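You operate a simulated robot arm through the tools that you are given. There is no shell and no other tool. Be economical: measure what you need, move in short steps, check, and stop when the job is done.

You run a simulated robot arm. Do the job below in one go: nothing can be reset, and whatever is moved stays where it is left.

## Task
Fetch the L seal pack from the shelf under the bench and set it on the top of the bench. Take the blue kit box on the top of the bench and put it away on the lower shelf of the kit cart. Take the green-handled click spanner and leave it on the shelf under the tool board. Put one of the rubber plugs from the green parts bin on top of the yellow kit box. Put the jug on the top of the kit table away on the lower shelf of the fence. Take the 44 MM purge pot from the shelf under the bench and leave it on the top of the bench. Push the yellow cover shut. Any order will do. Set down upright: jug, purge pot.

Only the result counts: the job must be done as asked and must still hold three seconds after the hand-in. Knocking over, shifting, dropping, spilling or breaking anything else fails it. A push-on lid holds only when it is set on centred and level and pressed home; a screw cap is set on level and turned clockwise until tight.

## Robot
A 7-joint arm with a fingered hand on a trunk, on a base that drives. Base frame: it is fixed to the floor where the robot stands at the start and does not move with it; the origin is under the middle of the robot, x ahead of it, y to its left, z up; the surface under the hand at the start is at about z = 880. Units: mm, rad, N and s.
Its first joint turns from -2.601 to 2.601 rad. Places, roughly: blue kit box [1250, 250, 1000]; green-handled click spanner [-1750, -3500, 1000]; jug [500, -750, 1000]; lower shelf of the fence (117x25 cm) [2460, 4480, 1000]; lower shelf of the kit cart [-200, -1400, 300]; purge pot [1250, 250, 500]; rubber plug (5x5x4 cm) [-1200, -2500, 1300]; seal pack [750, 0, 500]; shelf under the tool board [-1700, -3500, 300]; top of the bench [1300, 500, 900]; yellow cover [-4200, 4100, 1200]; yellow kit box [-250, -1250, 250]. Payload 3.5 kg.
Tool frame: the origin (TCP) lies between the finger pads and is the grasp point; the fingertips stand 30 mm ahead of it; z points along the fingers, y is the line along which they close. Largest opening 104 mm; the body of the gripper starts 35 mm behind the TCP. The gripper is a hand of 4 fingers: y runs from the thumb to the fingers, the wrist lies at [-15, -110, -186] in the tool frame, and closing takes about 1.5 s.
Orientation is that of the tool frame in the base frame, as a unit quaternion [w, x, y, z]. With the fingers straight down and the wrist toward the robot, the tool's x, y and z point along [0, 1, 0], [1, 0, 0] and [0, 0, -1] of the base frame.

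## Interface
- The arm moves only by the tool nudge_tool. Its argument "series" is a list of rows, each a list of 6 numbers: the shift along the tool's x, y, z in mm, then the turn, a rotation vector about the tool's x, y, z in rad. In form: [[tx, ty, tz, rx, ry, rz], ...]. A call has 1 to 20 rows; each row is the pose to reach, as a shift and turn from the pose commanded when the call began, along the tool's axes at that moment. "jaw" is the closure, from 0 (fully open) to 1 (shut), set as the call begins (left out, the last holds). Rows are played at 5 a second. More than 50 mm and 0.15 rad between two rows, or a gripper value outside its range, and nothing of the call is played. A pose out of reach is approached as far as the arm can. The call stops where the force on the tool passes 40 N (or 10 N more than at its start, if that is more) or the arm is blocked; 0.2 s more then pass. The fingers move at their own pace (about 45 mm/s each) and stop on an object; they squeeze with about 33 N. The grip force told is the motor's: it shows also when the fingers shut on nothing. Time passes only in rows, and 0.2 s behind the last, so rows that repeat a pose let the fingers close. It gives the time, the measured TCP pose, the force on the tool (base axes), the opening and the grip force at its end, in the units of the frame above (readings bear some noise), with the torque about the TCP (base axes, N m) and any sound that the robot's microphone picked up.
- Cameras (640 x 400 px; columns grow to the right, rows downward): "scene" is now at [26.1, 130.1, 1503.4]; the picture's right is [-0.63, -0.78, 0.00], its down [-0.54, 0.43, -0.72] and it looks along [0.56, -0.45, -0.69] (base axes); focal length 267 px, centre (320, 200). "wrist" rides on the gripper at [61, -92, -130] in the tool frame; the picture's right is [-0.81, 0.28, -0.52], its down [-0.53, -0.71, 0.46] and it looks along [-0.24, 0.64, 0.72] (tool axes); focal length 275 px, centre (320, 200). There is no depth. A picture from a camera that has moved, and an enlarged one, comes with that camera's place and axes in the base frame and with its lens. The place of the scene camera against the robot may be out by one fixed shift of up to 25 mm in any direction.
- camera(camera): a new picture of that camera. The clock stands still meanwhile.
- lift_body(by): slides the trunk up (or, below 0, down) by that many mm; the arm and the scene camera ride with it, the base frame stays. It gives what a move gives, with no picture.
- drive_base(legs): drives the robot by 1 to 6 legs, each [ahead, left, turn to the left] in mm, mm and rad, along the robot's own axes; the way and the turn of a leg run together, so that a leg with both is an arc; at most 1500 mm and 3.142 rad a leg. The arm and the cameras ride along, it lands a little off, and it stops where it bumps. It gives what a move gives.
- move_fingers(index, middle, ring, thumb_bend, thumb_turn): sets how far each is bent, from 0 (flat) to 1 (curled in); at 0.3 the hand is open as for a grip, at 0.7 the pads meet at the TCP. One left out holds its place. A second passes; each finger stops where it meets its share of the squeeze, and holds until it gets a number again. A gripper value or a shape takes the hand back. It gives what a move gives, with no picture; readings hold the bend of each and the force on the fingers (four entries, about 0 where the hand has none), thumb and palm. thumb_turn goes from beside the hand (0) to across from the fingers (1), as for a grip.
- preshape(shape): the hand has 4 fingers and takes this shape, open, in about a second: jaw (thumb against the fingers, like two jaws); tri (thumb and two fingers); tip (a fingertip pinch); poke (one finger out to press); point (the index stretched); flat (the hand flat); cup (the hand cupped); fist (a fist). The gripper value then closes the fingers along that shape, each until it touches; the sizes above hold for jaw. It gives what a move gives, with no picture.
- turn_head(pan, tilt): turns the head with the scene camera to pan (to the left, within 2.705 rad either way) and tilt (down, from -0.506 to 1.204), counted from straight ahead of the robot. It gives what a move gives.
- zoom(camera, box): a new picture of the part [left, top, right, bottom] of that camera's present view, enlarged. The clock stands still meanwhile.
- sign_off(): hands the job in; it is judged then, once.

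Work in short steps. Places have to be worked out from the pictures, the camera data and where the tool is seen: move nearer, look again, correct. Check each grasp and each placing, and mend what went wrong. You have 196 turns and 174 pictures in all, those below and enlarged ones among them. Open the gripper and draw the arm clear of the work before you hand the job in, unless the task says otherwise; then end with one line.

The tools are called after "Emit:" as name(argument=value, ...) on one line, values as JSON. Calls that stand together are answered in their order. nudge_tool: Moves the arm, as the interface text tells. Its arguments: {"type":"object","properties":{"series":{"type":"array","items":{"type":"array","items":{"type":"number"}}},"jaw":{"type":"number"}},"required":["series"]} The other tools are called the same way: lift_body (by) slides the trunk up or down; preshape (shape) gives the hand a shape; move_fingers (index, middle, ring, thumb_bend, thumb_turn) moves the fingers one by one; drive_base (legs) drives the base; turn_head (pan, tilt) turns the head that bears the scene camera; camera (camera) takes a picture; zoom (camera, box) takes an enlarged picture of a part of a camera's view; sign_off () hands the job in.

At the start:

```text
time: 0.0
tcp_pos: [646.8, 19.9, 1075.7]
ee_rot: [0.0, 0.707, 0.707, 0.0]
ft_force: [0.2, 1.2, 0.3]
ft_torque: [0.0, 0.02, 0.02]
grip_width: 103.5
gripper_force: 0.0
shape: jaw
bend: [0.3, 0.3, 0.3, 0.3, 0.98]
finger forces: [0.1, 0.0, 0.0, 0.0, 0.0, 0.0]
trunk travel left (down, up): [-550.0, 160.0]
robot x, y, heading: [0.8, -1.9, -0.0]
head pan, tilt: [-0.677, 0.761]
```

scene: 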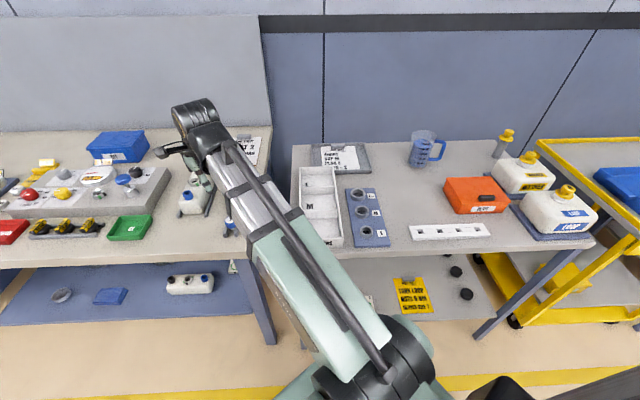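
wrist: 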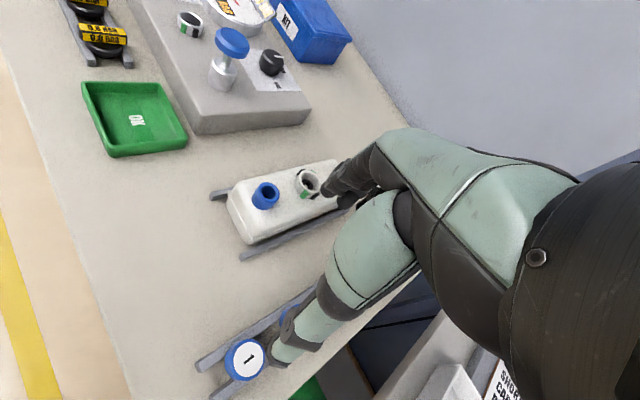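

The start views show the bench on the left, the kit table in the middle and the yellow kit cart on the right. I turn the head to look at the bench and its shelf.

Emit:
turn_head(pan=0.3, tilt=0.6)

Emit:
camera(camera="scene")

```text
time: 1.2
tcp_pos: [646.6, 19.3, 1075.1]
ee_rot: [0.0, 0.707, 0.707, 0.001]
ft_force: [-0.7, -0.4, 0.6]
ft_torque: [-0.01, 0.02, 0.02]
grip_width: 103.6
gripper_force: 0.1
shape: jaw
bend: [0.3, 0.3, 0.3, 0.3, 0.98]
finger forces: [0.1, 0.1, 0.0, 0.0, 0.1, 0.1]
trunk travel left (down, up): [-550.0, 160.0]
robot x, y, heading: [1.9, -2.2, -0.002]
head pan, tilt: [0.3, 0.6]
```

```text
171 pictures are left
camera scene: at [46.3, 207.8, 1517.1], right [0.29, -0.96, 0.0], down [-0.54, -0.17, -0.82], along [0.79, 0.24, -0.57], focal length 267 px, centre (320, 200)
```

scene: 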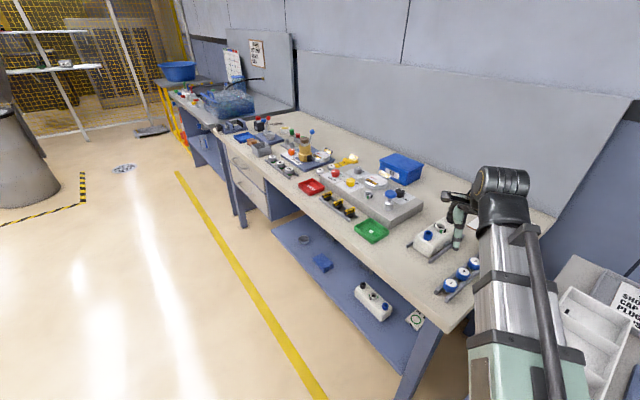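

I zoom on the shelf and the bench top to identify the items.

Emit:
zoom(camera="scene", box=[270, 210, 450, 350])

Emit:
zoom(camera="scene", box=[200, 100, 440, 250])

```text
2.86 times, centred on (360, 280) of scene
camera zoom: at [46.3, 207.8, 1517.1], right [0.29, -0.96, 0.0], down [-0.54, -0.17, -0.82], along [0.79, 0.24, -0.57], focal length 762 px, centre (206, -29)
```

zoom: 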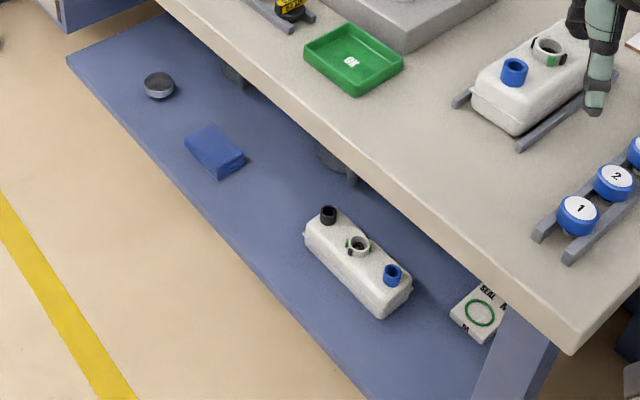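

```text
2.67 times, centred on (320, 175) of scene
camera zoom: at [46.3, 207.8, 1517.1], right [0.29, -0.96, 0.0], down [-0.54, -0.17, -0.82], along [0.79, 0.24, -0.57], focal length 711 px, centre (320, 267)
```

zoom: 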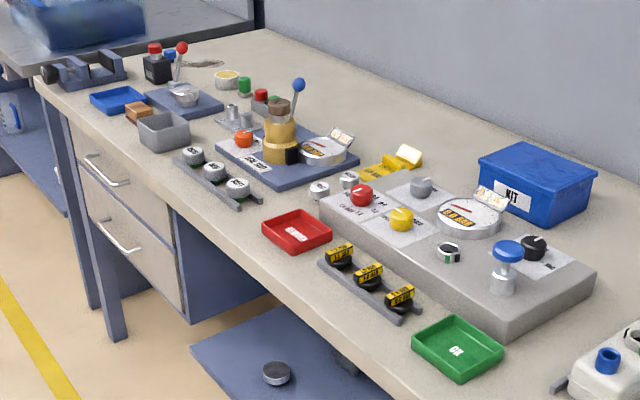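

The bench runs obliquely (its edge along about [0.61, 0.79]). I survey the rest of the room before driving.

Emit:
turn_head(pan=1.5, tilt=0.35)

Emit:
camera(camera="scene")

Emit:
turn_head(pan=2.7, tilt=0.35)

Emit:
camera(camera="scene")

Emit:
turn_head(pan=-2.6, tilt=0.35)

Emit:
camera(camera="scene")

Emit:
turn_head(pan=-1.5, tilt=0.5)

Emit:
camera(camera="scene")

```text
time: 2.6
tcp_pos: [645.8, 19.8, 1075.3]
ee_rot: [0.0, 0.707, 0.707, 0.001]
ft_force: [-0.2, 0.0, 0.2]
ft_torque: [-0.01, -0.02, 0.01]
grip_width: 103.4
gripper_force: 0.1
shape: jaw
bend: [0.3, 0.3, 0.3, 0.3, 0.98]
finger forces: [0.0, 0.0, 0.1, 0.1, 0.0, 0.0]
trunk travel left (down, up): [-550.0, 160.0]
robot x, y, heading: [-4.5, 0.4, 0.002]
head pan, tilt: [1.499, 0.351]
```

```text
168 pictures are left
camera scene: at [-31.4, 274.6, 1539.9], right [1.0, -0.07, 0.0], down [-0.02, -0.34, -0.94], along [0.07, 0.94, -0.34], focal length 267 px, centre (320, 200)
```

scene: 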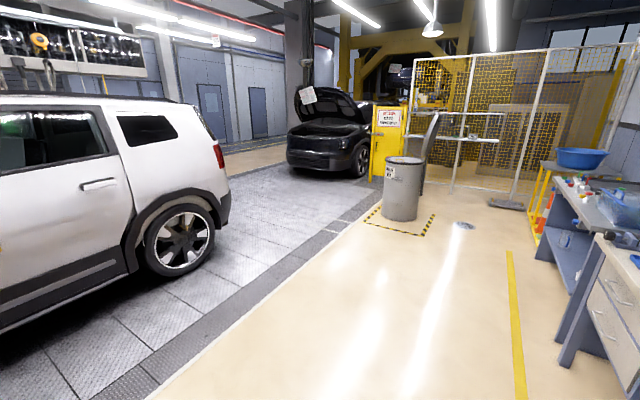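

```text
time: 4.0
tcp_pos: [645.9, 19.3, 1076.9]
ee_rot: [0.0, 0.707, 0.707, 0.0]
ft_force: [0.4, 1.3, -0.2]
ft_torque: [-0.02, 0.01, 0.0]
grip_width: 103.6
gripper_force: 0.0
shape: jaw
bend: [0.3, 0.3, 0.3, 0.3, 0.98]
finger forces: [0.0, 0.0, 0.0, 0.1, 0.0, 0.0]
trunk travel left (down, up): [-550.0, 160.0]
robot x, y, heading: [2.1, -0.8, 0.001]
head pan, tilt: [2.7, 0.351]
```

```text
167 pictures are left
camera scene: at [-122.3, 221.6, 1539.9], right [0.43, 0.9, 0.0], down [0.31, -0.15, -0.94], along [-0.85, 0.4, -0.34], focal length 267 px, centre (320, 200)
```

scene: 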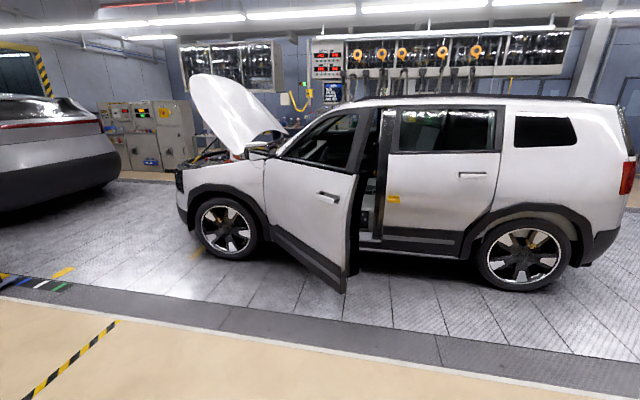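

```text
time: 8.2
tcp_pos: [647.0, 19.1, 1076.1]
ee_rot: [0.0, 0.707, 0.707, 0.0]
ft_force: [-0.1, -0.4, -0.7]
ft_torque: [-0.01, 0.0, -0.02]
grip_width: 103.7
gripper_force: 0.1
shape: jaw
bend: [0.3, 0.3, 0.3, 0.3, 0.98]
finger forces: [0.0, 0.0, 0.0, 0.0, 0.0, 0.0]
trunk travel left (down, up): [-550.0, 160.0]
robot x, y, heading: [-1.5, 1.7, -0.001]
head pan, tilt: [-2.601, 0.351]
```

```text
166 pictures are left
camera scene: at [-117.9, 133.8, 1539.9], right [-0.52, 0.86, 0.0], down [0.29, 0.18, -0.94], along [-0.8, -0.48, -0.34], focal length 267 px, centre (320, 200)
```

scene: 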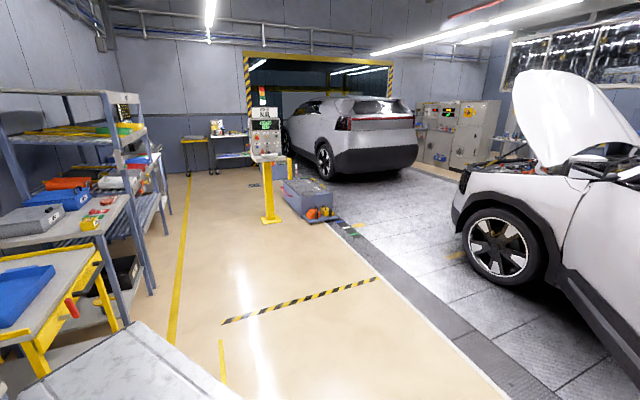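

```text
time: 9.5
tcp_pos: [645.8, 19.8, 1075.1]
ee_rot: [0.0, 0.707, 0.707, 0.0]
ft_force: [0.1, 0.4, -0.2]
ft_torque: [0.05, -0.01, 0.03]
grip_width: 103.7
gripper_force: 0.0
shape: jaw
bend: [0.3, 0.3, 0.3, 0.3, 0.98]
finger forces: [0.0, 0.0, 0.1, 0.0, 0.0, 0.0]
trunk travel left (down, up): [-550.0, 160.0]
robot x, y, heading: [3.7, -0.5, 0.002]
head pan, tilt: [-1.499, 0.499]
```

```text
165 pictures are left
camera scene: at [-31.7, 91.0, 1526.2], right [-1.0, -0.07, 0.0], down [-0.03, 0.48, -0.88], along [0.06, -0.88, -0.48], focal length 267 px, centre (320, 200)
```

scene: 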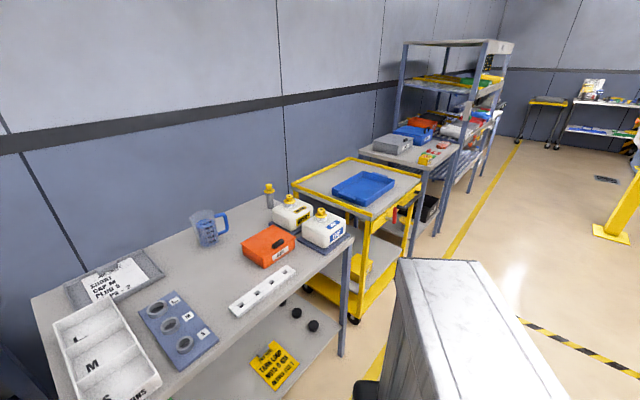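

The lane behind is free. I back away from the bench and turn to face it squarely (heading about -0.66), so the trunk can be lowered to see the shelf.

Emit:
drive_base(legs=[[-400, 310, 0], [0, 0, -0.66]])

Emit:
turn_head(pan=0.0, tilt=0.6)

Emit:
camera(camera="scene")

```text
time: 14.3
tcp_pos: [118.9, -62.9, 1074.9]
ee_rot: [0.0, 0.896, 0.444, 0.001]
ft_force: [0.4, -0.4, -0.1]
ft_torque: [-0.03, 0.02, -0.02]
grip_width: 103.6
gripper_force: 0.1
shape: jaw
bend: [0.3, 0.3, 0.3, 0.3, 0.98]
finger forces: [0.0, 0.0, 0.1, 0.0, 0.0, 0.1]
trunk travel left (down, up): [-550.0, 160.0]
robot x, y, heading: [-408.6, 314.0, -0.653]
head pan, tilt: [-1.499, 0.499]
```

```text
time: 15.9
tcp_pos: [117.7, -62.9, 1075.3]
ee_rot: [0.0, 0.896, 0.445, 0.0]
ft_force: [0.3, 1.1, 0.0]
ft_torque: [0.0, -0.01, 0.02]
grip_width: 103.4
gripper_force: 0.1
shape: jaw
bend: [0.3, 0.3, 0.3, 0.3, 0.98]
finger forces: [0.0, 0.0, 0.0, 0.0, 0.1, 0.0]
trunk travel left (down, up): [-550.0, 160.0]
robot x, y, heading: [-408.3, 309.5, -0.648]
head pan, tilt: [0.0, 0.6]
```

```text
164 pictures are left
camera scene: at [-264.3, 433.2, 1517.1], right [-0.6, -0.8, 0.0], down [-0.45, 0.34, -0.83], along [0.66, -0.5, -0.56], focal length 267 px, centre (320, 200)
```

scene: 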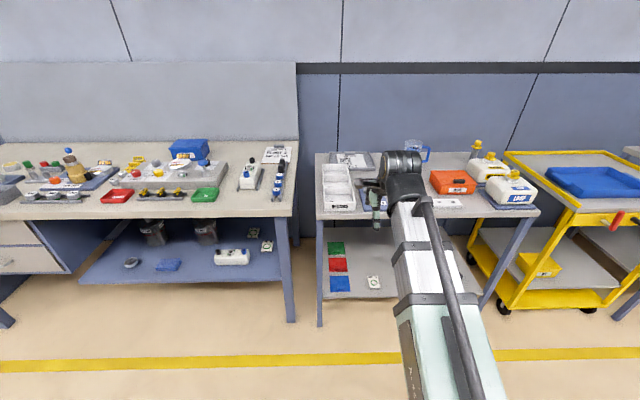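

Two pots and two seal packs are on the bench shelf. I lower the trunk to look under and read the labels.

Emit:
lift_body(by=-400)

Emit:
turn_head(pan=0.45, tilt=0.45)

Emit:
camera(camera="scene")

Emit:
zoom(camera="scene", box=[230, 130, 430, 255])

```text
time: 19.7
tcp_pos: [119.1, -63.9, 676.3]
ee_rot: [0.0, 0.895, 0.445, 0.001]
ft_force: [0.9, -0.1, -0.2]
ft_torque: [0.01, 0.0, 0.02]
grip_width: 103.6
gripper_force: 0.1
shape: jaw
bend: [0.3, 0.3, 0.3, 0.3, 0.98]
finger forces: [0.1, 0.1, 0.0, 0.1, 0.0, 0.0]
trunk travel left (down, up): [-150.0, 560.0]
robot x, y, heading: [-405.4, 308.2, -0.647]
head pan, tilt: [0.0, 0.6]
```

```text
time: 20.6
tcp_pos: [119.1, -63.0, 674.8]
ee_rot: [0.0, 0.896, 0.445, 0.0]
ft_force: [-0.7, 0.0, -0.5]
ft_torque: [0.0, 0.0, 0.02]
grip_width: 103.3
gripper_force: 0.0
shape: jaw
bend: [0.3, 0.3, 0.3, 0.3, 0.98]
finger forces: [0.0, 0.0, 0.1, 0.1, 0.0, 0.0]
trunk travel left (down, up): [-150.0, 560.0]
robot x, y, heading: [-409.1, 313.7, -0.647]
head pan, tilt: [0.45, 0.45]
```

```text
163 pictures are left
camera scene: at [-244.6, 468.4, 1130.7], right [-0.2, -0.98, 0.0], down [-0.43, 0.09, -0.9], along [0.88, -0.18, -0.44], focal length 267 px, centre (320, 200)
```

scene: 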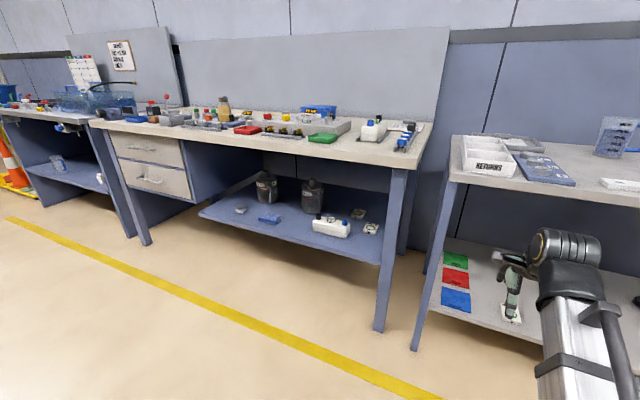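

```text
3.20 times, centred on (330, 192) of scene
camera zoom: at [-244.6, 468.4, 1130.7], right [-0.2, -0.98, 0.0], down [-0.43, 0.09, -0.9], along [0.88, -0.18, -0.44], focal length 853 px, centre (288, 224)
```

zoom: 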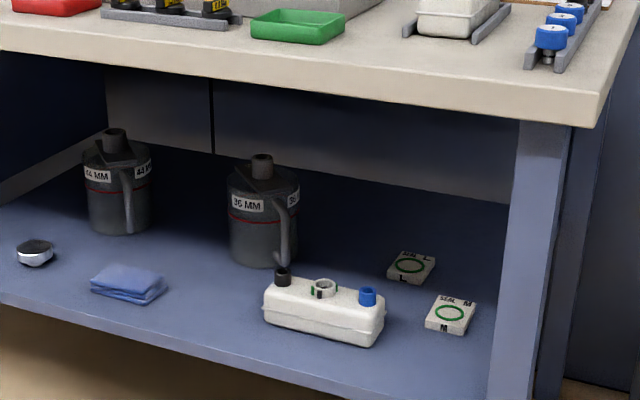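

The left pot is the 44 MM and the rear seal pack is the L, at about (932, 20, 440). I drive left so the L pack lies ahead.

Emit:
drive_base(legs=[[0, 520, 0]])

Emit:
lift_body(by=-110)

Emit:
turn_head(pan=0.0, tilt=0.5)

Emit:
camera(camera="scene")

Emit:
camera(camera="wrist")

```text
time: 23.7
tcp_pos: [433.8, 349.9, 675.3]
ee_rot: [0.0, 0.897, 0.441, 0.0]
ft_force: [0.6, 0.5, 0.1]
ft_torque: [0.02, 0.02, -0.01]
grip_width: 103.5
gripper_force: 0.1
shape: jaw
bend: [0.3, 0.3, 0.3, 0.3, 0.98]
finger forces: [0.1, 0.1, 0.0, 0.0, 0.0, 0.0]
trunk travel left (down, up): [-150.0, 560.0]
robot x, y, heading: [-92.6, 729.6, -0.654]
head pan, tilt: [0.45, 0.45]
```

```text
time: 25.1
tcp_pos: [433.3, 350.1, 565.1]
ee_rot: [0.0, 0.897, 0.441, 0.0]
ft_force: [-0.2, -0.6, 0.3]
ft_torque: [-0.01, 0.04, -0.03]
grip_width: 103.5
gripper_force: 0.0
shape: jaw
bend: [0.3, 0.3, 0.3, 0.3, 0.98]
finger forces: [0.0, 0.0, 0.1, 0.0, 0.0, 0.0]
trunk travel left (down, up): [-40.0, 670.0]
robot x, y, heading: [-89.6, 728.1, -0.657]
head pan, tilt: [0.45, 0.45]
```

```text
time: 26.0
tcp_pos: [434.3, 350.3, 565.3]
ee_rot: [0.0, 0.897, 0.442, 0.001]
ft_force: [1.2, -0.7, 0.0]
ft_torque: [-0.01, -0.01, -0.02]
grip_width: 103.7
gripper_force: 0.1
shape: jaw
bend: [0.3, 0.3, 0.3, 0.3, 0.98]
finger forces: [0.0, 0.0, 0.1, 0.0, 0.1, 0.1]
trunk travel left (down, up): [-40.0, 670.0]
robot x, y, heading: [-91.2, 726.9, -0.658]
head pan, tilt: [0.0, 0.499]
```

```text
161 pictures are left
camera scene: at [56.2, 846.9, 1016.2], right [-0.61, -0.79, 0.0], down [-0.38, 0.29, -0.88], along [0.7, -0.53, -0.48], focal length 267 px, centre (320, 200)
```

scene: 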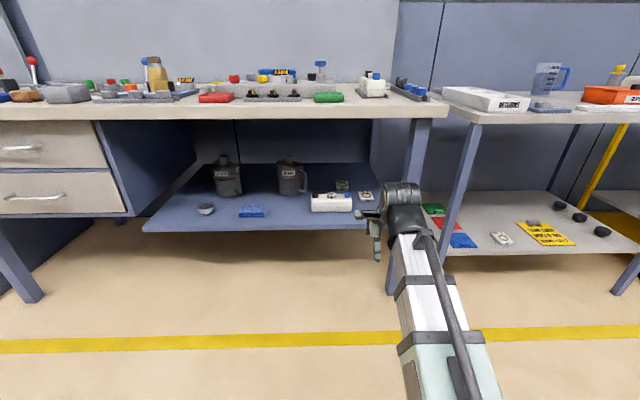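

```text
160 pictures are left
camera wrist: at [398.6, 454.3, 695.7], right [-0.28, -0.81, 0.52], down [-0.89, 0.01, -0.46], along [0.36, -0.59, -0.72], focal length 275 px, centre (320, 200)
```

wrist: 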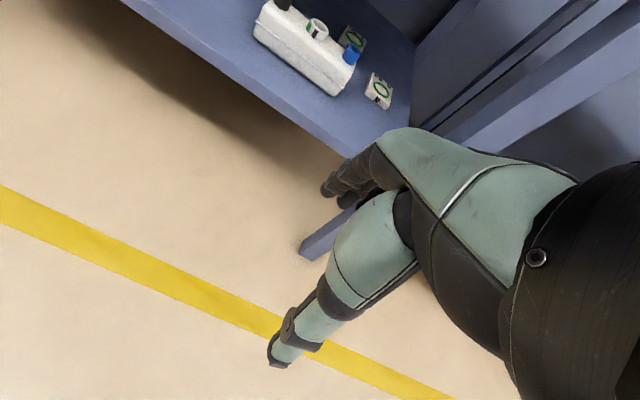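

L pack is near (957, 5, 440). The wrist must pass under the bench top, so I lower the trunk the rest and drive in, slightly right to keep clear of the canister.

Emit:
lift_body(by=-38)

Emit:
drive_base(legs=[[0, -35, 0], [360, 0, 0]])

Emit:
camera(camera="scene")

Emit:
camera(camera="wrist")

```text
time: 26.8
tcp_pos: [433.8, 349.1, 527.9]
ee_rot: [0.0, 0.897, 0.442, 0.001]
ft_force: [0.3, -0.2, -0.8]
ft_torque: [-0.01, 0.02, 0.02]
grip_width: 103.6
gripper_force: 0.2
shape: jaw
bend: [0.3, 0.3, 0.3, 0.3, 0.98]
finger forces: [0.0, 0.1, 0.0, 0.0, 0.0, 0.0]
trunk travel left (down, up): [-2.0, 708.0]
robot x, y, heading: [-89.9, 727.6, -0.654]
head pan, tilt: [0.0, 0.499]
```

```text
time: 29.6
tcp_pos: [707.1, 99.0, 527.2]
ee_rot: [0.0, 0.897, 0.442, 0.0]
ft_force: [0.7, 0.3, 0.0]
ft_torque: [-0.04, 0.0, 0.03]
grip_width: 103.3
gripper_force: 0.1
shape: jaw
bend: [0.3, 0.3, 0.3, 0.3, 0.98]
finger forces: [0.1, 0.0, 0.0, 0.1, 0.0, 0.0]
trunk travel left (down, up): [-2.0, 708.0]
robot x, y, heading: [179.2, 474.4, -0.655]
head pan, tilt: [0.0, 0.499]
```

```text
159 pictures are left
camera scene: at [328.4, 594.6, 978.2], right [-0.61, -0.79, 0.0], down [-0.38, 0.29, -0.88], along [0.7, -0.53, -0.48], focal length 267 px, centre (320, 200)
```

scene: 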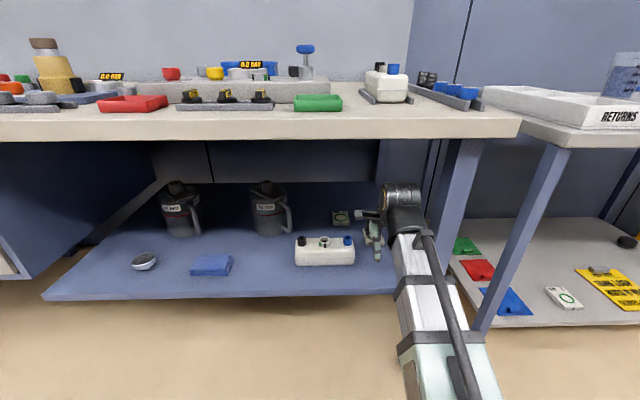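

```text
158 pictures are left
camera wrist: at [671.2, 202.4, 657.7], right [-0.28, -0.81, 0.52], down [-0.89, 0.01, -0.46], along [0.36, -0.59, -0.72], focal length 275 px, centre (320, 200)
```

wrist: 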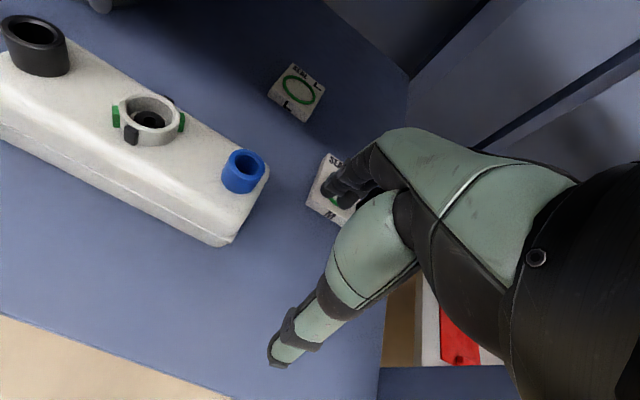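

From the wrist view the L pack centre is near (945, 5), about 60 x 75 mm, roughly aligned with the heading. I extend over it at the present height, forward first, then left.

Emit:
nudge_tool(series=[[0, 50, 0, 0, 0, 0], [0, 100, 0, 0, 0, 0], [0, 150, 0, 0, 0, 0], [20, 190, 0, 0, 0, 0], [50, 220, 0, 0, 0, 0], [65, 235, 0, 0, 0, 0]], jaw=0)

Emit:
camera(camera="wrist")

Emit:
camera(camera="scene")

```text
time: 31.0
tcp_pos: [935.0, 2.9, 529.0]
ee_rot: [0.0, 0.897, 0.443, 0.0]
ft_force: [0.1, 0.8, -0.5]
ft_torque: [0.03, 0.02, 0.02]
grip_width: 103.7
gripper_force: 0.1
shape: jaw
bend: [0.3, 0.3, 0.3, 0.3, 0.98]
finger forces: [0.0, 0.0, 0.1, 0.1, 0.0, 0.1]
trunk travel left (down, up): [-2.0, 708.0]
robot x, y, heading: [180.6, 479.6, -0.656]
head pan, tilt: [0.0, 0.499]
```

```text
157 pictures are left
camera wrist: at [900.4, 107.3, 659.0], right [-0.28, -0.81, 0.52], down [-0.89, 0.01, -0.46], along [0.36, -0.59, -0.72], focal length 275 px, centre (320, 200)
```

wrist: 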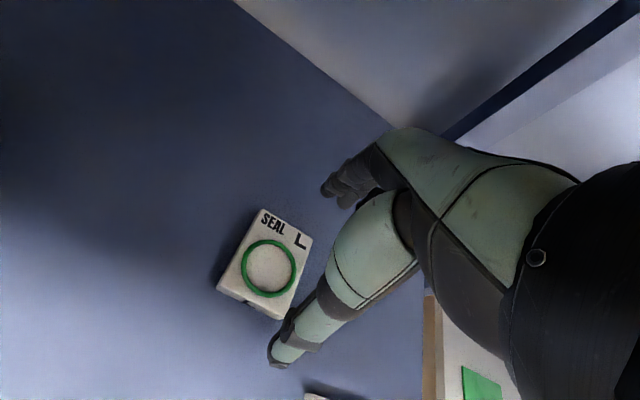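

```text
156 pictures are left
camera scene: at [328.4, 594.5, 978.2], right [-0.61, -0.79, 0.0], down [-0.38, 0.29, -0.88], along [0.7, -0.53, -0.48], focal length 267 px, centre (320, 200)
```

scene: 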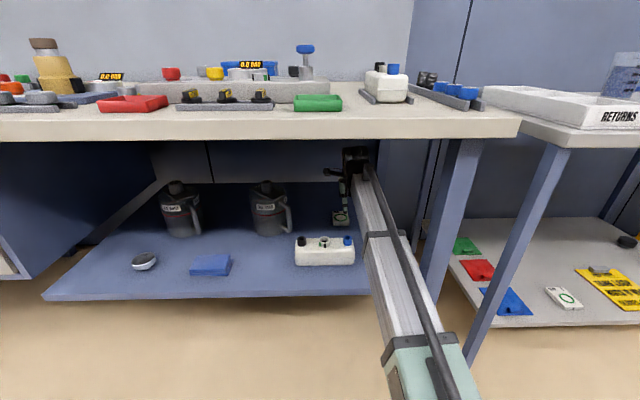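

Pack centre solved at (952, 3), 57 x 76 mm, aligned with the hand. I shift 14 forward and 10 left, then descend until the tips are near the shelf.

Emit:
nudge_tool(series=[[10, 14, 0, 0, 0, 0], [10, 14, 30, 0, 0, 0], [10, 14, 50, 0, 0, 0], [10, 14, 60, 0, 0, 0]])

Emit:
camera(camera="wrist")

```text
time: 32.0
tcp_pos: [951.1, 5.2, 467.7]
ee_rot: [0.0, 0.897, 0.442, 0.0]
ft_force: [0.0, 0.0, -0.5]
ft_torque: [-0.02, 0.0, -0.04]
grip_width: 103.7
gripper_force: 0.1
shape: jaw
bend: [0.3, 0.3, 0.3, 0.3, 0.98]
finger forces: [0.0, 0.0, 0.0, 0.1, 0.1, 0.0]
trunk travel left (down, up): [-2.0, 708.0]
robot x, y, heading: [184.1, 473.3, -0.651]
head pan, tilt: [0.0, 0.499]
```

```text
155 pictures are left
camera wrist: at [915.7, 109.1, 597.4], right [-0.28, -0.81, 0.52], down [-0.89, 0.01, -0.46], along [0.36, -0.59, -0.72], focal length 275 px, centre (320, 200)
```

wrist: 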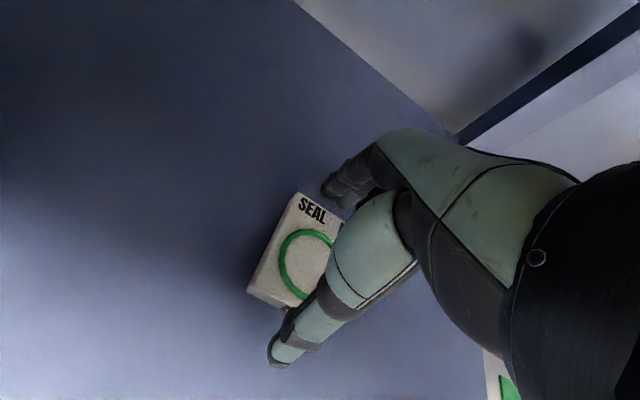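

The pack lies between fingers and thumb. I descend a little more and close.

Emit:
nudge_tool(series=[[0, 0, 5, 0, 0, 0], [0, 0, 8, 0, 0, 0]])

Emit:
nudge_tool(series=[[0, 0, 0, 0, 0, 0], [0, 0, 0, 0, 0, 0], [0, 0, 0, 0, 0, 0], [0, 0, 0, 0, 0, 0], [0, 0, 0, 0, 0, 0], [0, 0, 0, 0, 0, 0], [0, 0, 0, 0, 0, 0], [0, 0, 0, 0, 0, 0]], jaw=1)

Emit:
camera(camera="wrist")

```text
time: 32.6
tcp_pos: [950.6, 5.5, 458.3]
ee_rot: [0.0, 0.897, 0.442, 0.0]
ft_force: [0.3, -0.2, 1.4]
ft_torque: [-0.03, -0.01, 0.02]
grip_width: 103.9
gripper_force: 0.0
shape: jaw
bend: [0.3, 0.3, 0.3, 0.3, 0.98]
finger forces: [0.1, 0.0, 0.1, 0.0, 0.0, 0.1]
trunk travel left (down, up): [-2.0, 708.0]
robot x, y, heading: [181.8, 476.2, -0.655]
head pan, tilt: [0.0, 0.499]
```

```text
time: 34.4
tcp_pos: [950.7, 4.8, 460.1]
ee_rot: [-0.001, 0.897, 0.442, 0.0]
ft_force: [0.4, 0.9, -1.1]
ft_torque: [0.0, 0.0, 0.01]
grip_width: 73.9
gripper_force: 32.8
shape: jaw
bend: [0.28, 0.38, 0.35, 0.55, 0.99]
finger forces: [17.1, 8.8, 4.0, 0.0, 30.0, 0.0]
trunk travel left (down, up): [-2.0, 708.0]
robot x, y, heading: [183.6, 473.6, -0.659]
head pan, tilt: [0.0, 0.499]
```

```text
154 pictures are left
camera wrist: at [915.6, 109.5, 589.1], right [-0.28, -0.81, 0.52], down [-0.89, 0.01, -0.46], along [0.36, -0.59, -0.72], focal length 275 px, centre (320, 200)
```

wrist: 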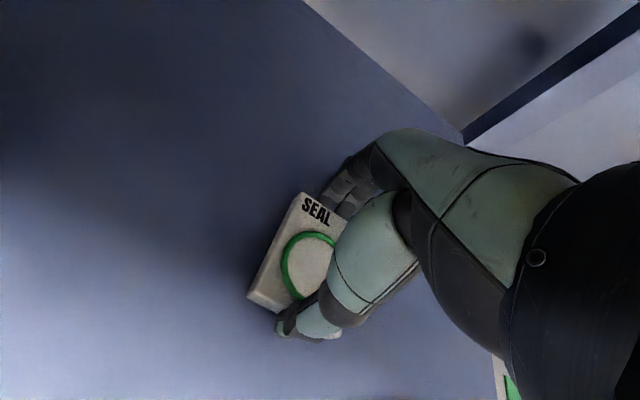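

Gripped at 74 mm. I lift 70 mm, then move right and back out.

Emit:
nudge_tool(series=[[0, 0, -40, 0, 0, 0], [0, 0, -75, 0, 0, 0], [-45, -10, -75, 0, 0, 0], [-75, -45, -75, 0, 0, 0], [-75, -90, -75, 0, 0, 0], [-75, -135, -75, 0, 0, 0], [-75, -180, -75, 0, 0, 0], [-75, -225, -75, 0, 0, 0], [-75, -255, -75, 0, 0, 0]])

Emit:
camera(camera="wrist")

```text
time: 36.4
tcp_pos: [700.3, 98.9, 534.8]
ee_rot: [0.0, 0.897, 0.442, 0.0]
ft_force: [0.3, -0.2, -1.2]
ft_torque: [-0.01, 0.02, 0.02]
grip_width: 73.8
gripper_force: 32.6
shape: jaw
bend: [0.28, 0.38, 0.35, 0.55, 0.99]
finger forces: [17.1, 8.9, 4.0, 0.0, 30.1, 0.1]
trunk travel left (down, up): [-2.0, 708.0]
robot x, y, heading: [181.5, 476.2, -0.657]
head pan, tilt: [0.0, 0.499]
```

```text
153 pictures are left
camera wrist: at [664.5, 203.5, 665.3], right [-0.28, -0.81, 0.52], down [-0.89, 0.01, -0.46], along [0.36, -0.59, -0.72], focal length 275 px, centre (320, 200)
```

wrist: 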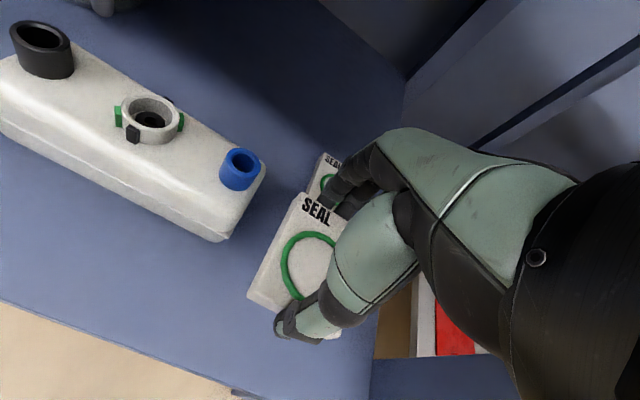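

The pack is held. I drive back clear of the bench, raise the trunk and look at the bench top for a free spot.

Emit:
drive_base(legs=[[-400, 0, 0]])

Emit:
lift_body(by=640)

Emit:
turn_head(pan=0.25, tilt=0.6)

Emit:
camera(camera="scene")

```text
time: 38.9
tcp_pos: [388.1, 341.6, 535.3]
ee_rot: [0.0, 0.895, 0.446, 0.001]
ft_force: [0.5, -0.1, -0.3]
ft_torque: [-0.04, -0.01, 0.02]
grip_width: 74.0
gripper_force: 32.6
shape: jaw
bend: [0.28, 0.38, 0.35, 0.55, 0.99]
finger forces: [17.1, 8.9, 4.1, 0.0, 30.1, 0.1]
trunk travel left (down, up): [-2.0, 708.0]
robot x, y, heading: [-131.4, 711.5, -0.648]
head pan, tilt: [0.0, 0.499]
```

```text
refused: 640 is not a number from -400 to 400
```

```text
time: 39.6
tcp_pos: [387.7, 340.7, 535.6]
ee_rot: [0.0, 0.895, 0.445, 0.0]
ft_force: [-0.3, -0.4, -0.8]
ft_torque: [-0.02, -0.01, 0.02]
grip_width: 73.8
gripper_force: 33.0
shape: jaw
bend: [0.28, 0.38, 0.35, 0.55, 0.99]
finger forces: [17.1, 9.0, 4.2, 0.1, 30.1, 0.1]
trunk travel left (down, up): [-2.0, 708.0]
robot x, y, heading: [-133.3, 714.3, -0.646]
head pan, tilt: [0.25, 0.6]
```

```text
152 pictures are left
camera scene: at [22.2, 855.7, 969.2], right [-0.39, -0.92, 0.0], down [-0.52, 0.22, -0.83], along [0.76, -0.32, -0.56], focal length 267 px, centre (320, 200)
```

scene: 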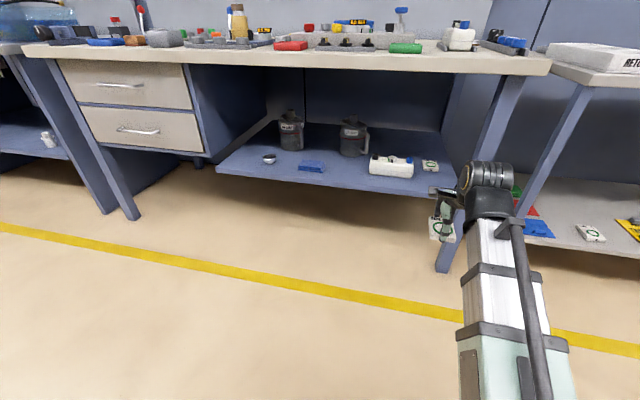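

Lift is limited to 400 per call, so I do it in two.

Emit:
lift_body(by=400)

Emit:
lift_body(by=240)

Emit:
camera(camera="scene")

Emit:
zoom(camera="scene", box=[220, 80, 460, 230])

```text
time: 43.5
tcp_pos: [387.5, 340.6, 935.2]
ee_rot: [-0.001, 0.895, 0.445, -0.001]
ft_force: [0.0, -1.0, -0.8]
ft_torque: [-0.01, -0.03, 0.0]
grip_width: 74.0
gripper_force: 32.9
shape: jaw
bend: [0.28, 0.38, 0.35, 0.55, 0.99]
finger forces: [17.0, 8.9, 4.1, 0.0, 30.2, 0.0]
trunk travel left (down, up): [-402.0, 308.0]
robot x, y, heading: [-131.4, 717.4, -0.647]
head pan, tilt: [0.25, 0.6]
```

```text
time: 46.0
tcp_pos: [388.3, 341.9, 1175.1]
ee_rot: [0.0, 0.895, 0.446, 0.0]
ft_force: [0.5, 0.2, 0.6]
ft_torque: [0.01, -0.02, -0.02]
grip_width: 73.8
gripper_force: 33.2
shape: jaw
bend: [0.28, 0.38, 0.35, 0.55, 0.99]
finger forces: [17.1, 8.9, 4.2, 0.0, 30.1, 0.0]
trunk travel left (down, up): [-642.0, 68.0]
robot x, y, heading: [-133.0, 718.7, -0.647]
head pan, tilt: [0.25, 0.6]
```

```text
151 pictures are left
camera scene: at [22.3, 855.7, 1609.1], right [-0.39, -0.92, 0.0], down [-0.52, 0.22, -0.83], along [0.76, -0.32, -0.56], focal length 267 px, centre (320, 200)
```

scene: 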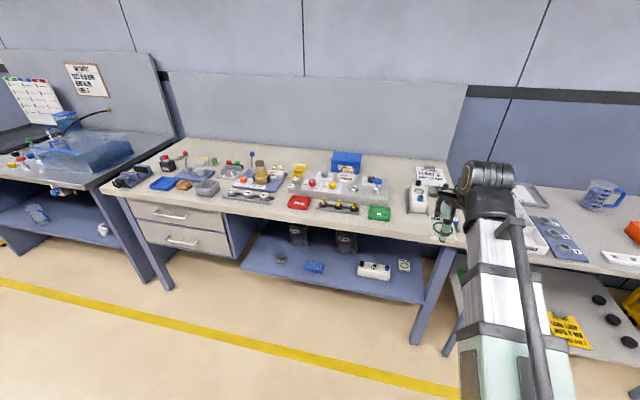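

```text
2.67 times, centred on (340, 155) of scene
camera zoom: at [22.3, 855.7, 1609.1], right [-0.39, -0.92, 0.0], down [-0.52, 0.22, -0.83], along [0.76, -0.32, -0.56], focal length 711 px, centre (267, 320)
```

zoom: 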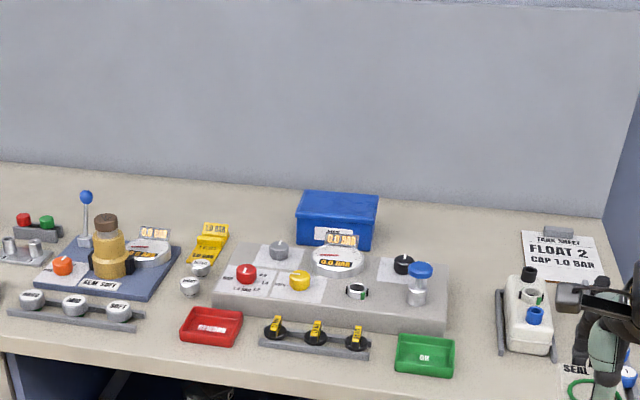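

Free spot for the pack: right of and behind the grey console, about (1053, -38). I drive left 95 and forward 520 at height.

Emit:
drive_base(legs=[[0, 95, 0], [520, 0, 0]])

Emit:
turn_head(pan=0.15, tilt=0.7)

Emit:
camera(camera="scene")

Emit:
camera(camera="wrist")

```text
time: 49.9
tcp_pos: [882.1, 89.9, 1174.5]
ee_rot: [0.0, 0.895, 0.446, 0.0]
ft_force: [0.2, -0.2, -0.9]
ft_torque: [-0.01, -0.01, -0.01]
grip_width: 73.8
gripper_force: 32.4
shape: jaw
bend: [0.28, 0.38, 0.35, 0.55, 0.99]
finger forces: [17.2, 8.8, 4.1, 0.0, 30.1, 0.0]
trunk travel left (down, up): [-642.0, 68.0]
robot x, y, heading: [365.5, 463.4, -0.645]
head pan, tilt: [0.25, 0.6]
```

```text
time: 50.5
tcp_pos: [881.8, 91.3, 1175.7]
ee_rot: [0.0, 0.895, 0.446, 0.0]
ft_force: [0.2, -0.1, 0.4]
ft_torque: [0.0, 0.03, -0.01]
grip_width: 73.7
gripper_force: 33.3
shape: jaw
bend: [0.28, 0.38, 0.35, 0.55, 0.99]
finger forces: [17.1, 8.8, 4.1, 0.0, 30.0, 0.0]
trunk travel left (down, up): [-642.0, 68.0]
robot x, y, heading: [361.2, 462.4, -0.644]
head pan, tilt: [0.15, 0.7]
```

```text
149 pictures are left
camera scene: at [508.1, 597.7, 1600.5], right [-0.48, -0.88, 0.0], down [-0.57, 0.31, -0.77], along [0.67, -0.36, -0.64], focal length 267 px, centre (320, 200)
```

scene: 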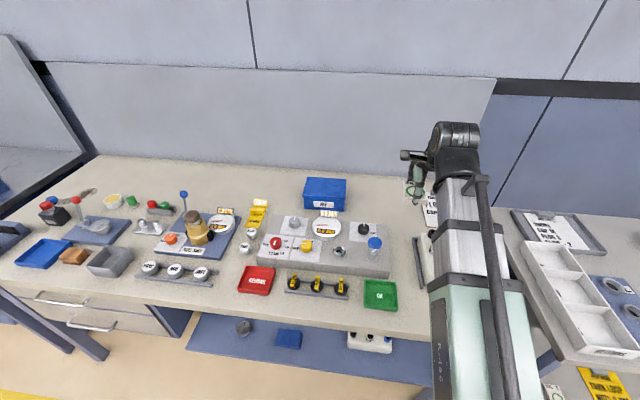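

```text
148 pictures are left
camera wrist: at [845.5, 194.8, 1305.3], right [-0.27, -0.81, 0.52], down [-0.89, 0.0, -0.46], along [0.37, -0.58, -0.72], focal length 275 px, centre (320, 200)
```

wrist: 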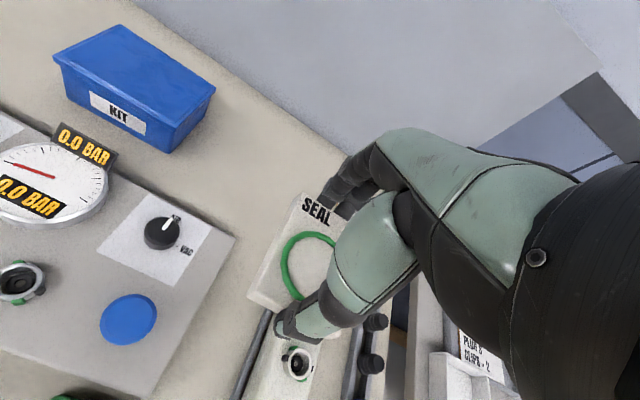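

The spot at about (1075, -50) is bare. I extend 239 forward and then descend to just above the surface.

Emit:
nudge_tool(series=[[0, 50, 0, 0, 0, 0], [0, 100, 0, 0, 0, 0], [0, 150, 0, 0, 0, 0], [3, 200, 0, 0, 0, 0], [3, 239, 0, 0, 0, 0], [3, 239, 50, 0, 0, 0], [3, 239, 100, 0, 0, 0], [3, 239, 150, 0, 0, 0], [3, 239, 190, 0, 0, 0]])

Emit:
camera(camera="wrist")

Emit:
camera(camera="scene")

```text
time: 52.5
tcp_pos: [1075.1, -52.3, 986.5]
ee_rot: [0.001, 0.895, 0.446, 0.0]
ft_force: [0.2, -0.7, -1.0]
ft_torque: [0.0, -0.02, 0.0]
grip_width: 73.8
gripper_force: 32.9
shape: jaw
bend: [0.28, 0.38, 0.35, 0.55, 0.99]
finger forces: [17.2, 8.9, 4.1, 0.0, 30.3, 0.0]
trunk travel left (down, up): [-642.0, 68.0]
robot x, y, heading: [357.1, 463.5, -0.645]
head pan, tilt: [0.15, 0.7]
```

```text
147 pictures are left
camera wrist: at [1039.5, 51.5, 1115.0], right [-0.27, -0.81, 0.52], down [-0.89, 0.0, -0.46], along [0.37, -0.58, -0.72], focal length 275 px, centre (320, 200)
```

wrist: 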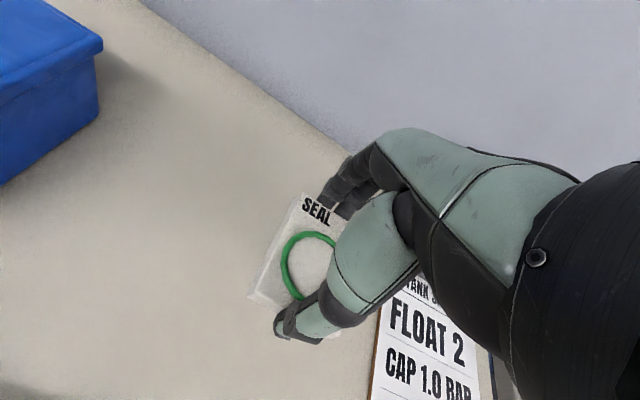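

```text
146 pictures are left
camera scene: at [508.2, 597.6, 1600.6], right [-0.48, -0.88, 0.0], down [-0.57, 0.31, -0.76], along [0.67, -0.36, -0.64], focal length 267 px, centre (320, 200)
```

scene: 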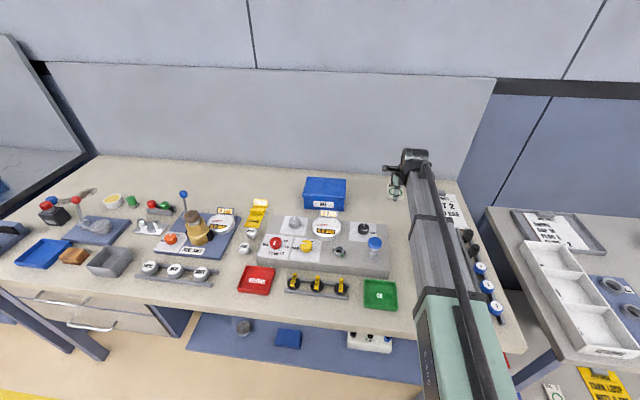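

Clear below. I descend to contact.

Emit:
nudge_tool(series=[[0, 0, 40, 0, 0, 0], [0, 0, 65, 0, 0, 0], [0, 0, 72, 0, 0, 0], [0, 0, 76, 0, 0, 0]])

```text
time: 53.5
tcp_pos: [1074.2, -51.4, 912.3]
ee_rot: [0.001, 0.895, 0.446, 0.001]
ft_force: [1.6, 0.4, 12.4]
ft_torque: [0.07, 0.18, 0.0]
grip_width: 73.6
gripper_force: 32.8
shape: jaw
bend: [0.27, 0.38, 0.35, 0.55, 0.99]
finger forces: [18.0, 9.6, 4.7, 0.0, 30.6, 0.1]
trunk travel left (down, up): [-642.0, 68.0]
robot x, y, heading: [361.9, 461.6, -0.642]
head pan, tilt: [0.15, 0.7]
```

Contact at TCP z 912. I open and rise.

Emit:
nudge_tool(series=[[0, 0, -1, 0, 0, 0], [0, 0, -1, 0, 0, 0], [0, 0, -1, 0, 0, 0], [0, 0, -1, 0, 0, 0], [0, 0, -1, 0, 0, 0], [0, 0, -1, 0, 0, 0], [0, 0, -40, 0, 0, 0], [0, 0, -90, 0, 0, 0], [0, 0, -140, 0, 0, 0], [0, 0, -190, 0, 0, 0], [0, 0, -240, 0, 0, 0]], jaw=0)

Emit:
camera(camera="wrist")

```text
time: 55.9
tcp_pos: [1073.0, -53.4, 1148.8]
ee_rot: [0.0, 0.895, 0.446, 0.0]
ft_force: [-0.6, 0.0, 0.0]
ft_torque: [0.03, 0.02, 0.01]
grip_width: 103.8
gripper_force: 0.1
shape: jaw
bend: [0.3, 0.3, 0.3, 0.3, 0.98]
finger forces: [0.1, 0.0, 0.0, 0.0, 0.0, 0.1]
trunk travel left (down, up): [-642.0, 68.0]
robot x, y, heading: [362.2, 462.4, -0.641]
head pan, tilt: [0.15, 0.7]
```

```text
145 pictures are left
camera wrist: at [1037.0, 51.0, 1279.5], right [-0.27, -0.81, 0.52], down [-0.89, 0.0, -0.45], along [0.37, -0.58, -0.72], focal length 275 px, centre (320, 200)
```

wrist: 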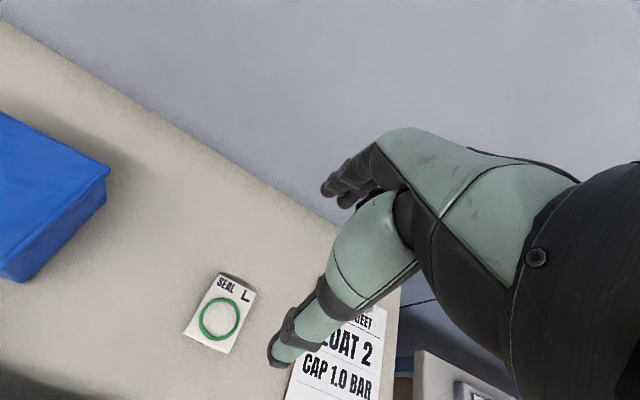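

The L pack is placed. Next the blue kit box; I zoom on it to measure its size.

Emit:
zoom(camera="scene", box=[280, 150, 440, 250])

```text
4.00 times, centred on (360, 200) of scene
camera zoom: at [507.8, 597.8, 1600.5], right [-0.48, -0.88, 0.0], down [-0.57, 0.31, -0.77], along [0.67, -0.36, -0.64], focal length 1066 px, centre (160, 200)
```

zoom: 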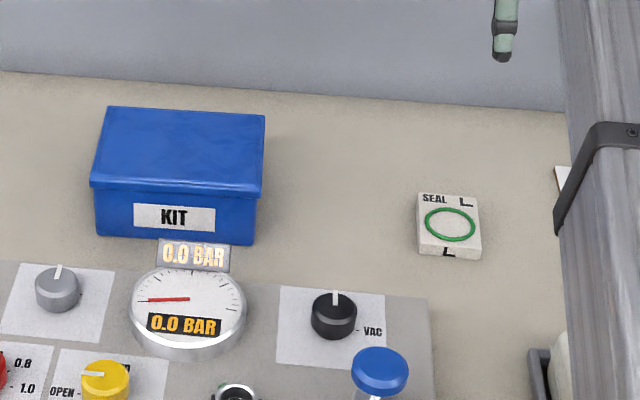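

The box body is about 165 x 120 x 70 mm, wider than the normal opening. I test how wide the hand opens with the fingers flat.

Emit:
move_fingers(index=0, middle=0, ring=0, thumb_bend=0, thumb_turn=1)

Emit:
camera(camera="wrist")

Emit:
zoom(camera="scene", box=[350, 130, 510, 230])

```text
time: 56.9
tcp_pos: [1073.1, -52.3, 1148.4]
ee_rot: [0.0, 0.895, 0.447, 0.0]
ft_force: [0.0, 0.0, -0.5]
ft_torque: [0.01, -0.03, 0.04]
grip_width: 160.6
gripper_force: 0.1
shape: fingers
bend: [0.0, 0.0, 0.0, 0.0, 0.95]
finger forces: [0.1, 0.0, 0.0, 0.0, 0.1, 0.0]
trunk travel left (down, up): [-642.0, 68.0]
robot x, y, heading: [358.9, 463.8, -0.65]
head pan, tilt: [0.15, 0.7]
```

```text
143 pictures are left
camera wrist: at [1037.2, 50.9, 1278.9], right [-0.27, -0.81, 0.52], down [-0.89, 0.0, -0.46], along [0.37, -0.58, -0.72], focal length 275 px, centre (320, 200)
```

wrist: 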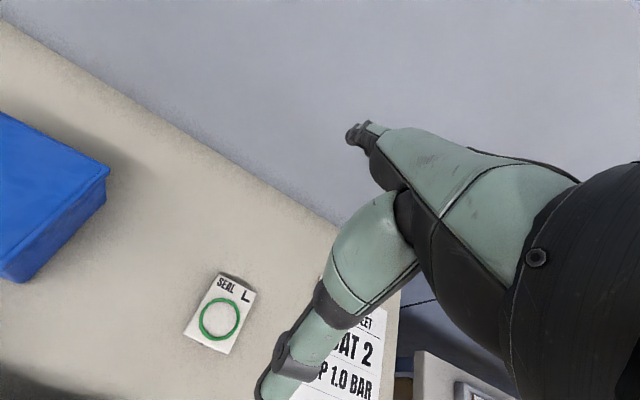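

```text
4.00 times, centred on (430, 180) of scene
camera zoom: at [508.0, 597.7, 1600.5], right [-0.48, -0.88, 0.0], down [-0.57, 0.31, -0.76], along [0.67, -0.36, -0.64], focal length 1066 px, centre (-120, 280)
```

zoom: 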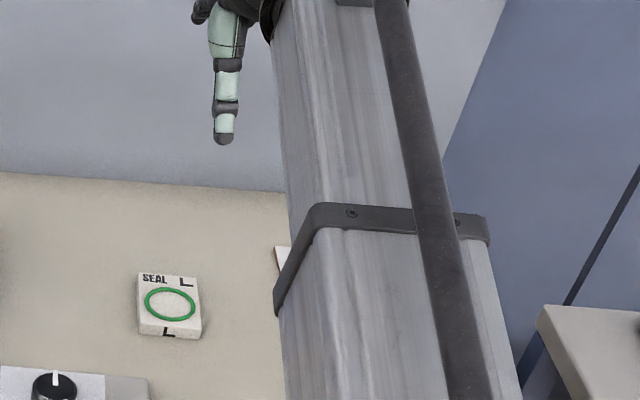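

With flat fingers the hand opens to 160 mm, enough to grip the box across its ~120 mm depth below the lid. I drive left so the box is straight ahead.

Emit:
drive_base(legs=[[0, 270, 0]])

Emit:
camera(camera="wrist")

Emit:
turn_head(pan=-0.1, tilt=0.7)

Emit:
camera(camera="scene")

```text
time: 58.8
tcp_pos: [1235.9, 161.0, 1149.2]
ee_rot: [0.0, 0.896, 0.444, 0.0]
ft_force: [0.3, 0.5, 0.8]
ft_torque: [-0.04, 0.02, -0.02]
grip_width: 160.6
gripper_force: 0.1
shape: fingers
bend: [0.0, 0.0, 0.0, 0.0, 0.95]
finger forces: [0.0, 0.1, 0.0, 0.1, 0.0, 0.0]
trunk travel left (down, up): [-642.0, 68.0]
robot x, y, heading: [526.6, 683.9, -0.653]
head pan, tilt: [0.15, 0.7]
```

```text
141 pictures are left
camera wrist: at [1200.4, 265.6, 1278.8], right [-0.27, -0.81, 0.52], down [-0.89, 0.01, -0.46], along [0.36, -0.58, -0.72], focal length 275 px, centre (320, 200)
```

wrist: 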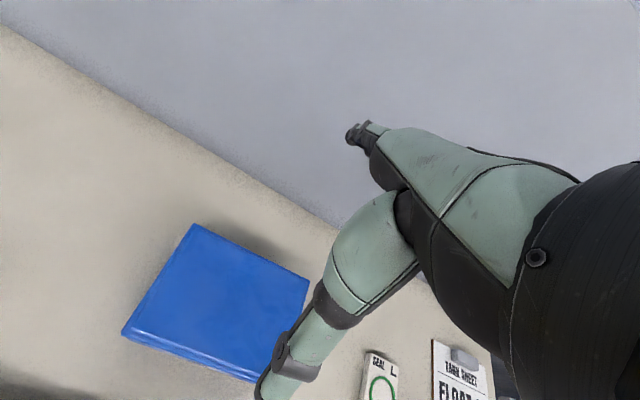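

```text
time: 59.6
tcp_pos: [1236.1, 160.2, 1148.3]
ee_rot: [0.0, 0.896, 0.444, 0.0]
ft_force: [0.2, 0.4, -0.9]
ft_torque: [-0.05, 0.0, 0.0]
grip_width: 160.8
gripper_force: 0.1
shape: fingers
bend: [0.0, 0.0, 0.0, 0.0, 0.95]
finger forces: [0.1, 0.0, 0.0, 0.0, 0.0, 0.0]
trunk travel left (down, up): [-642.0, 68.0]
robot x, y, heading: [523.8, 680.9, -0.652]
head pan, tilt: [-0.099, 0.7]
```

```text
140 pictures are left
camera scene: at [660.7, 797.0, 1600.5], right [-0.68, -0.73, 0.0], down [-0.47, 0.44, -0.76], along [0.56, -0.52, -0.64], focal length 267 px, centre (320, 200)
```

scene: 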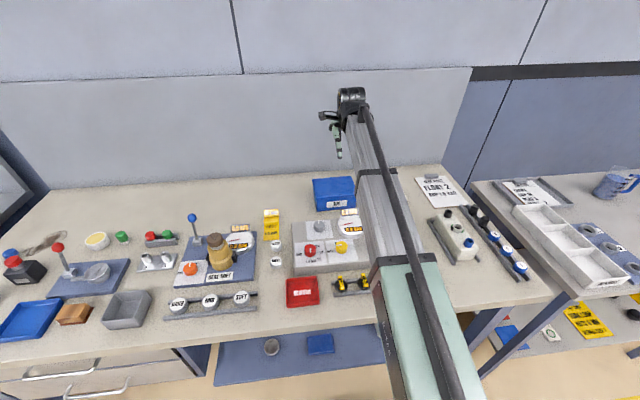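

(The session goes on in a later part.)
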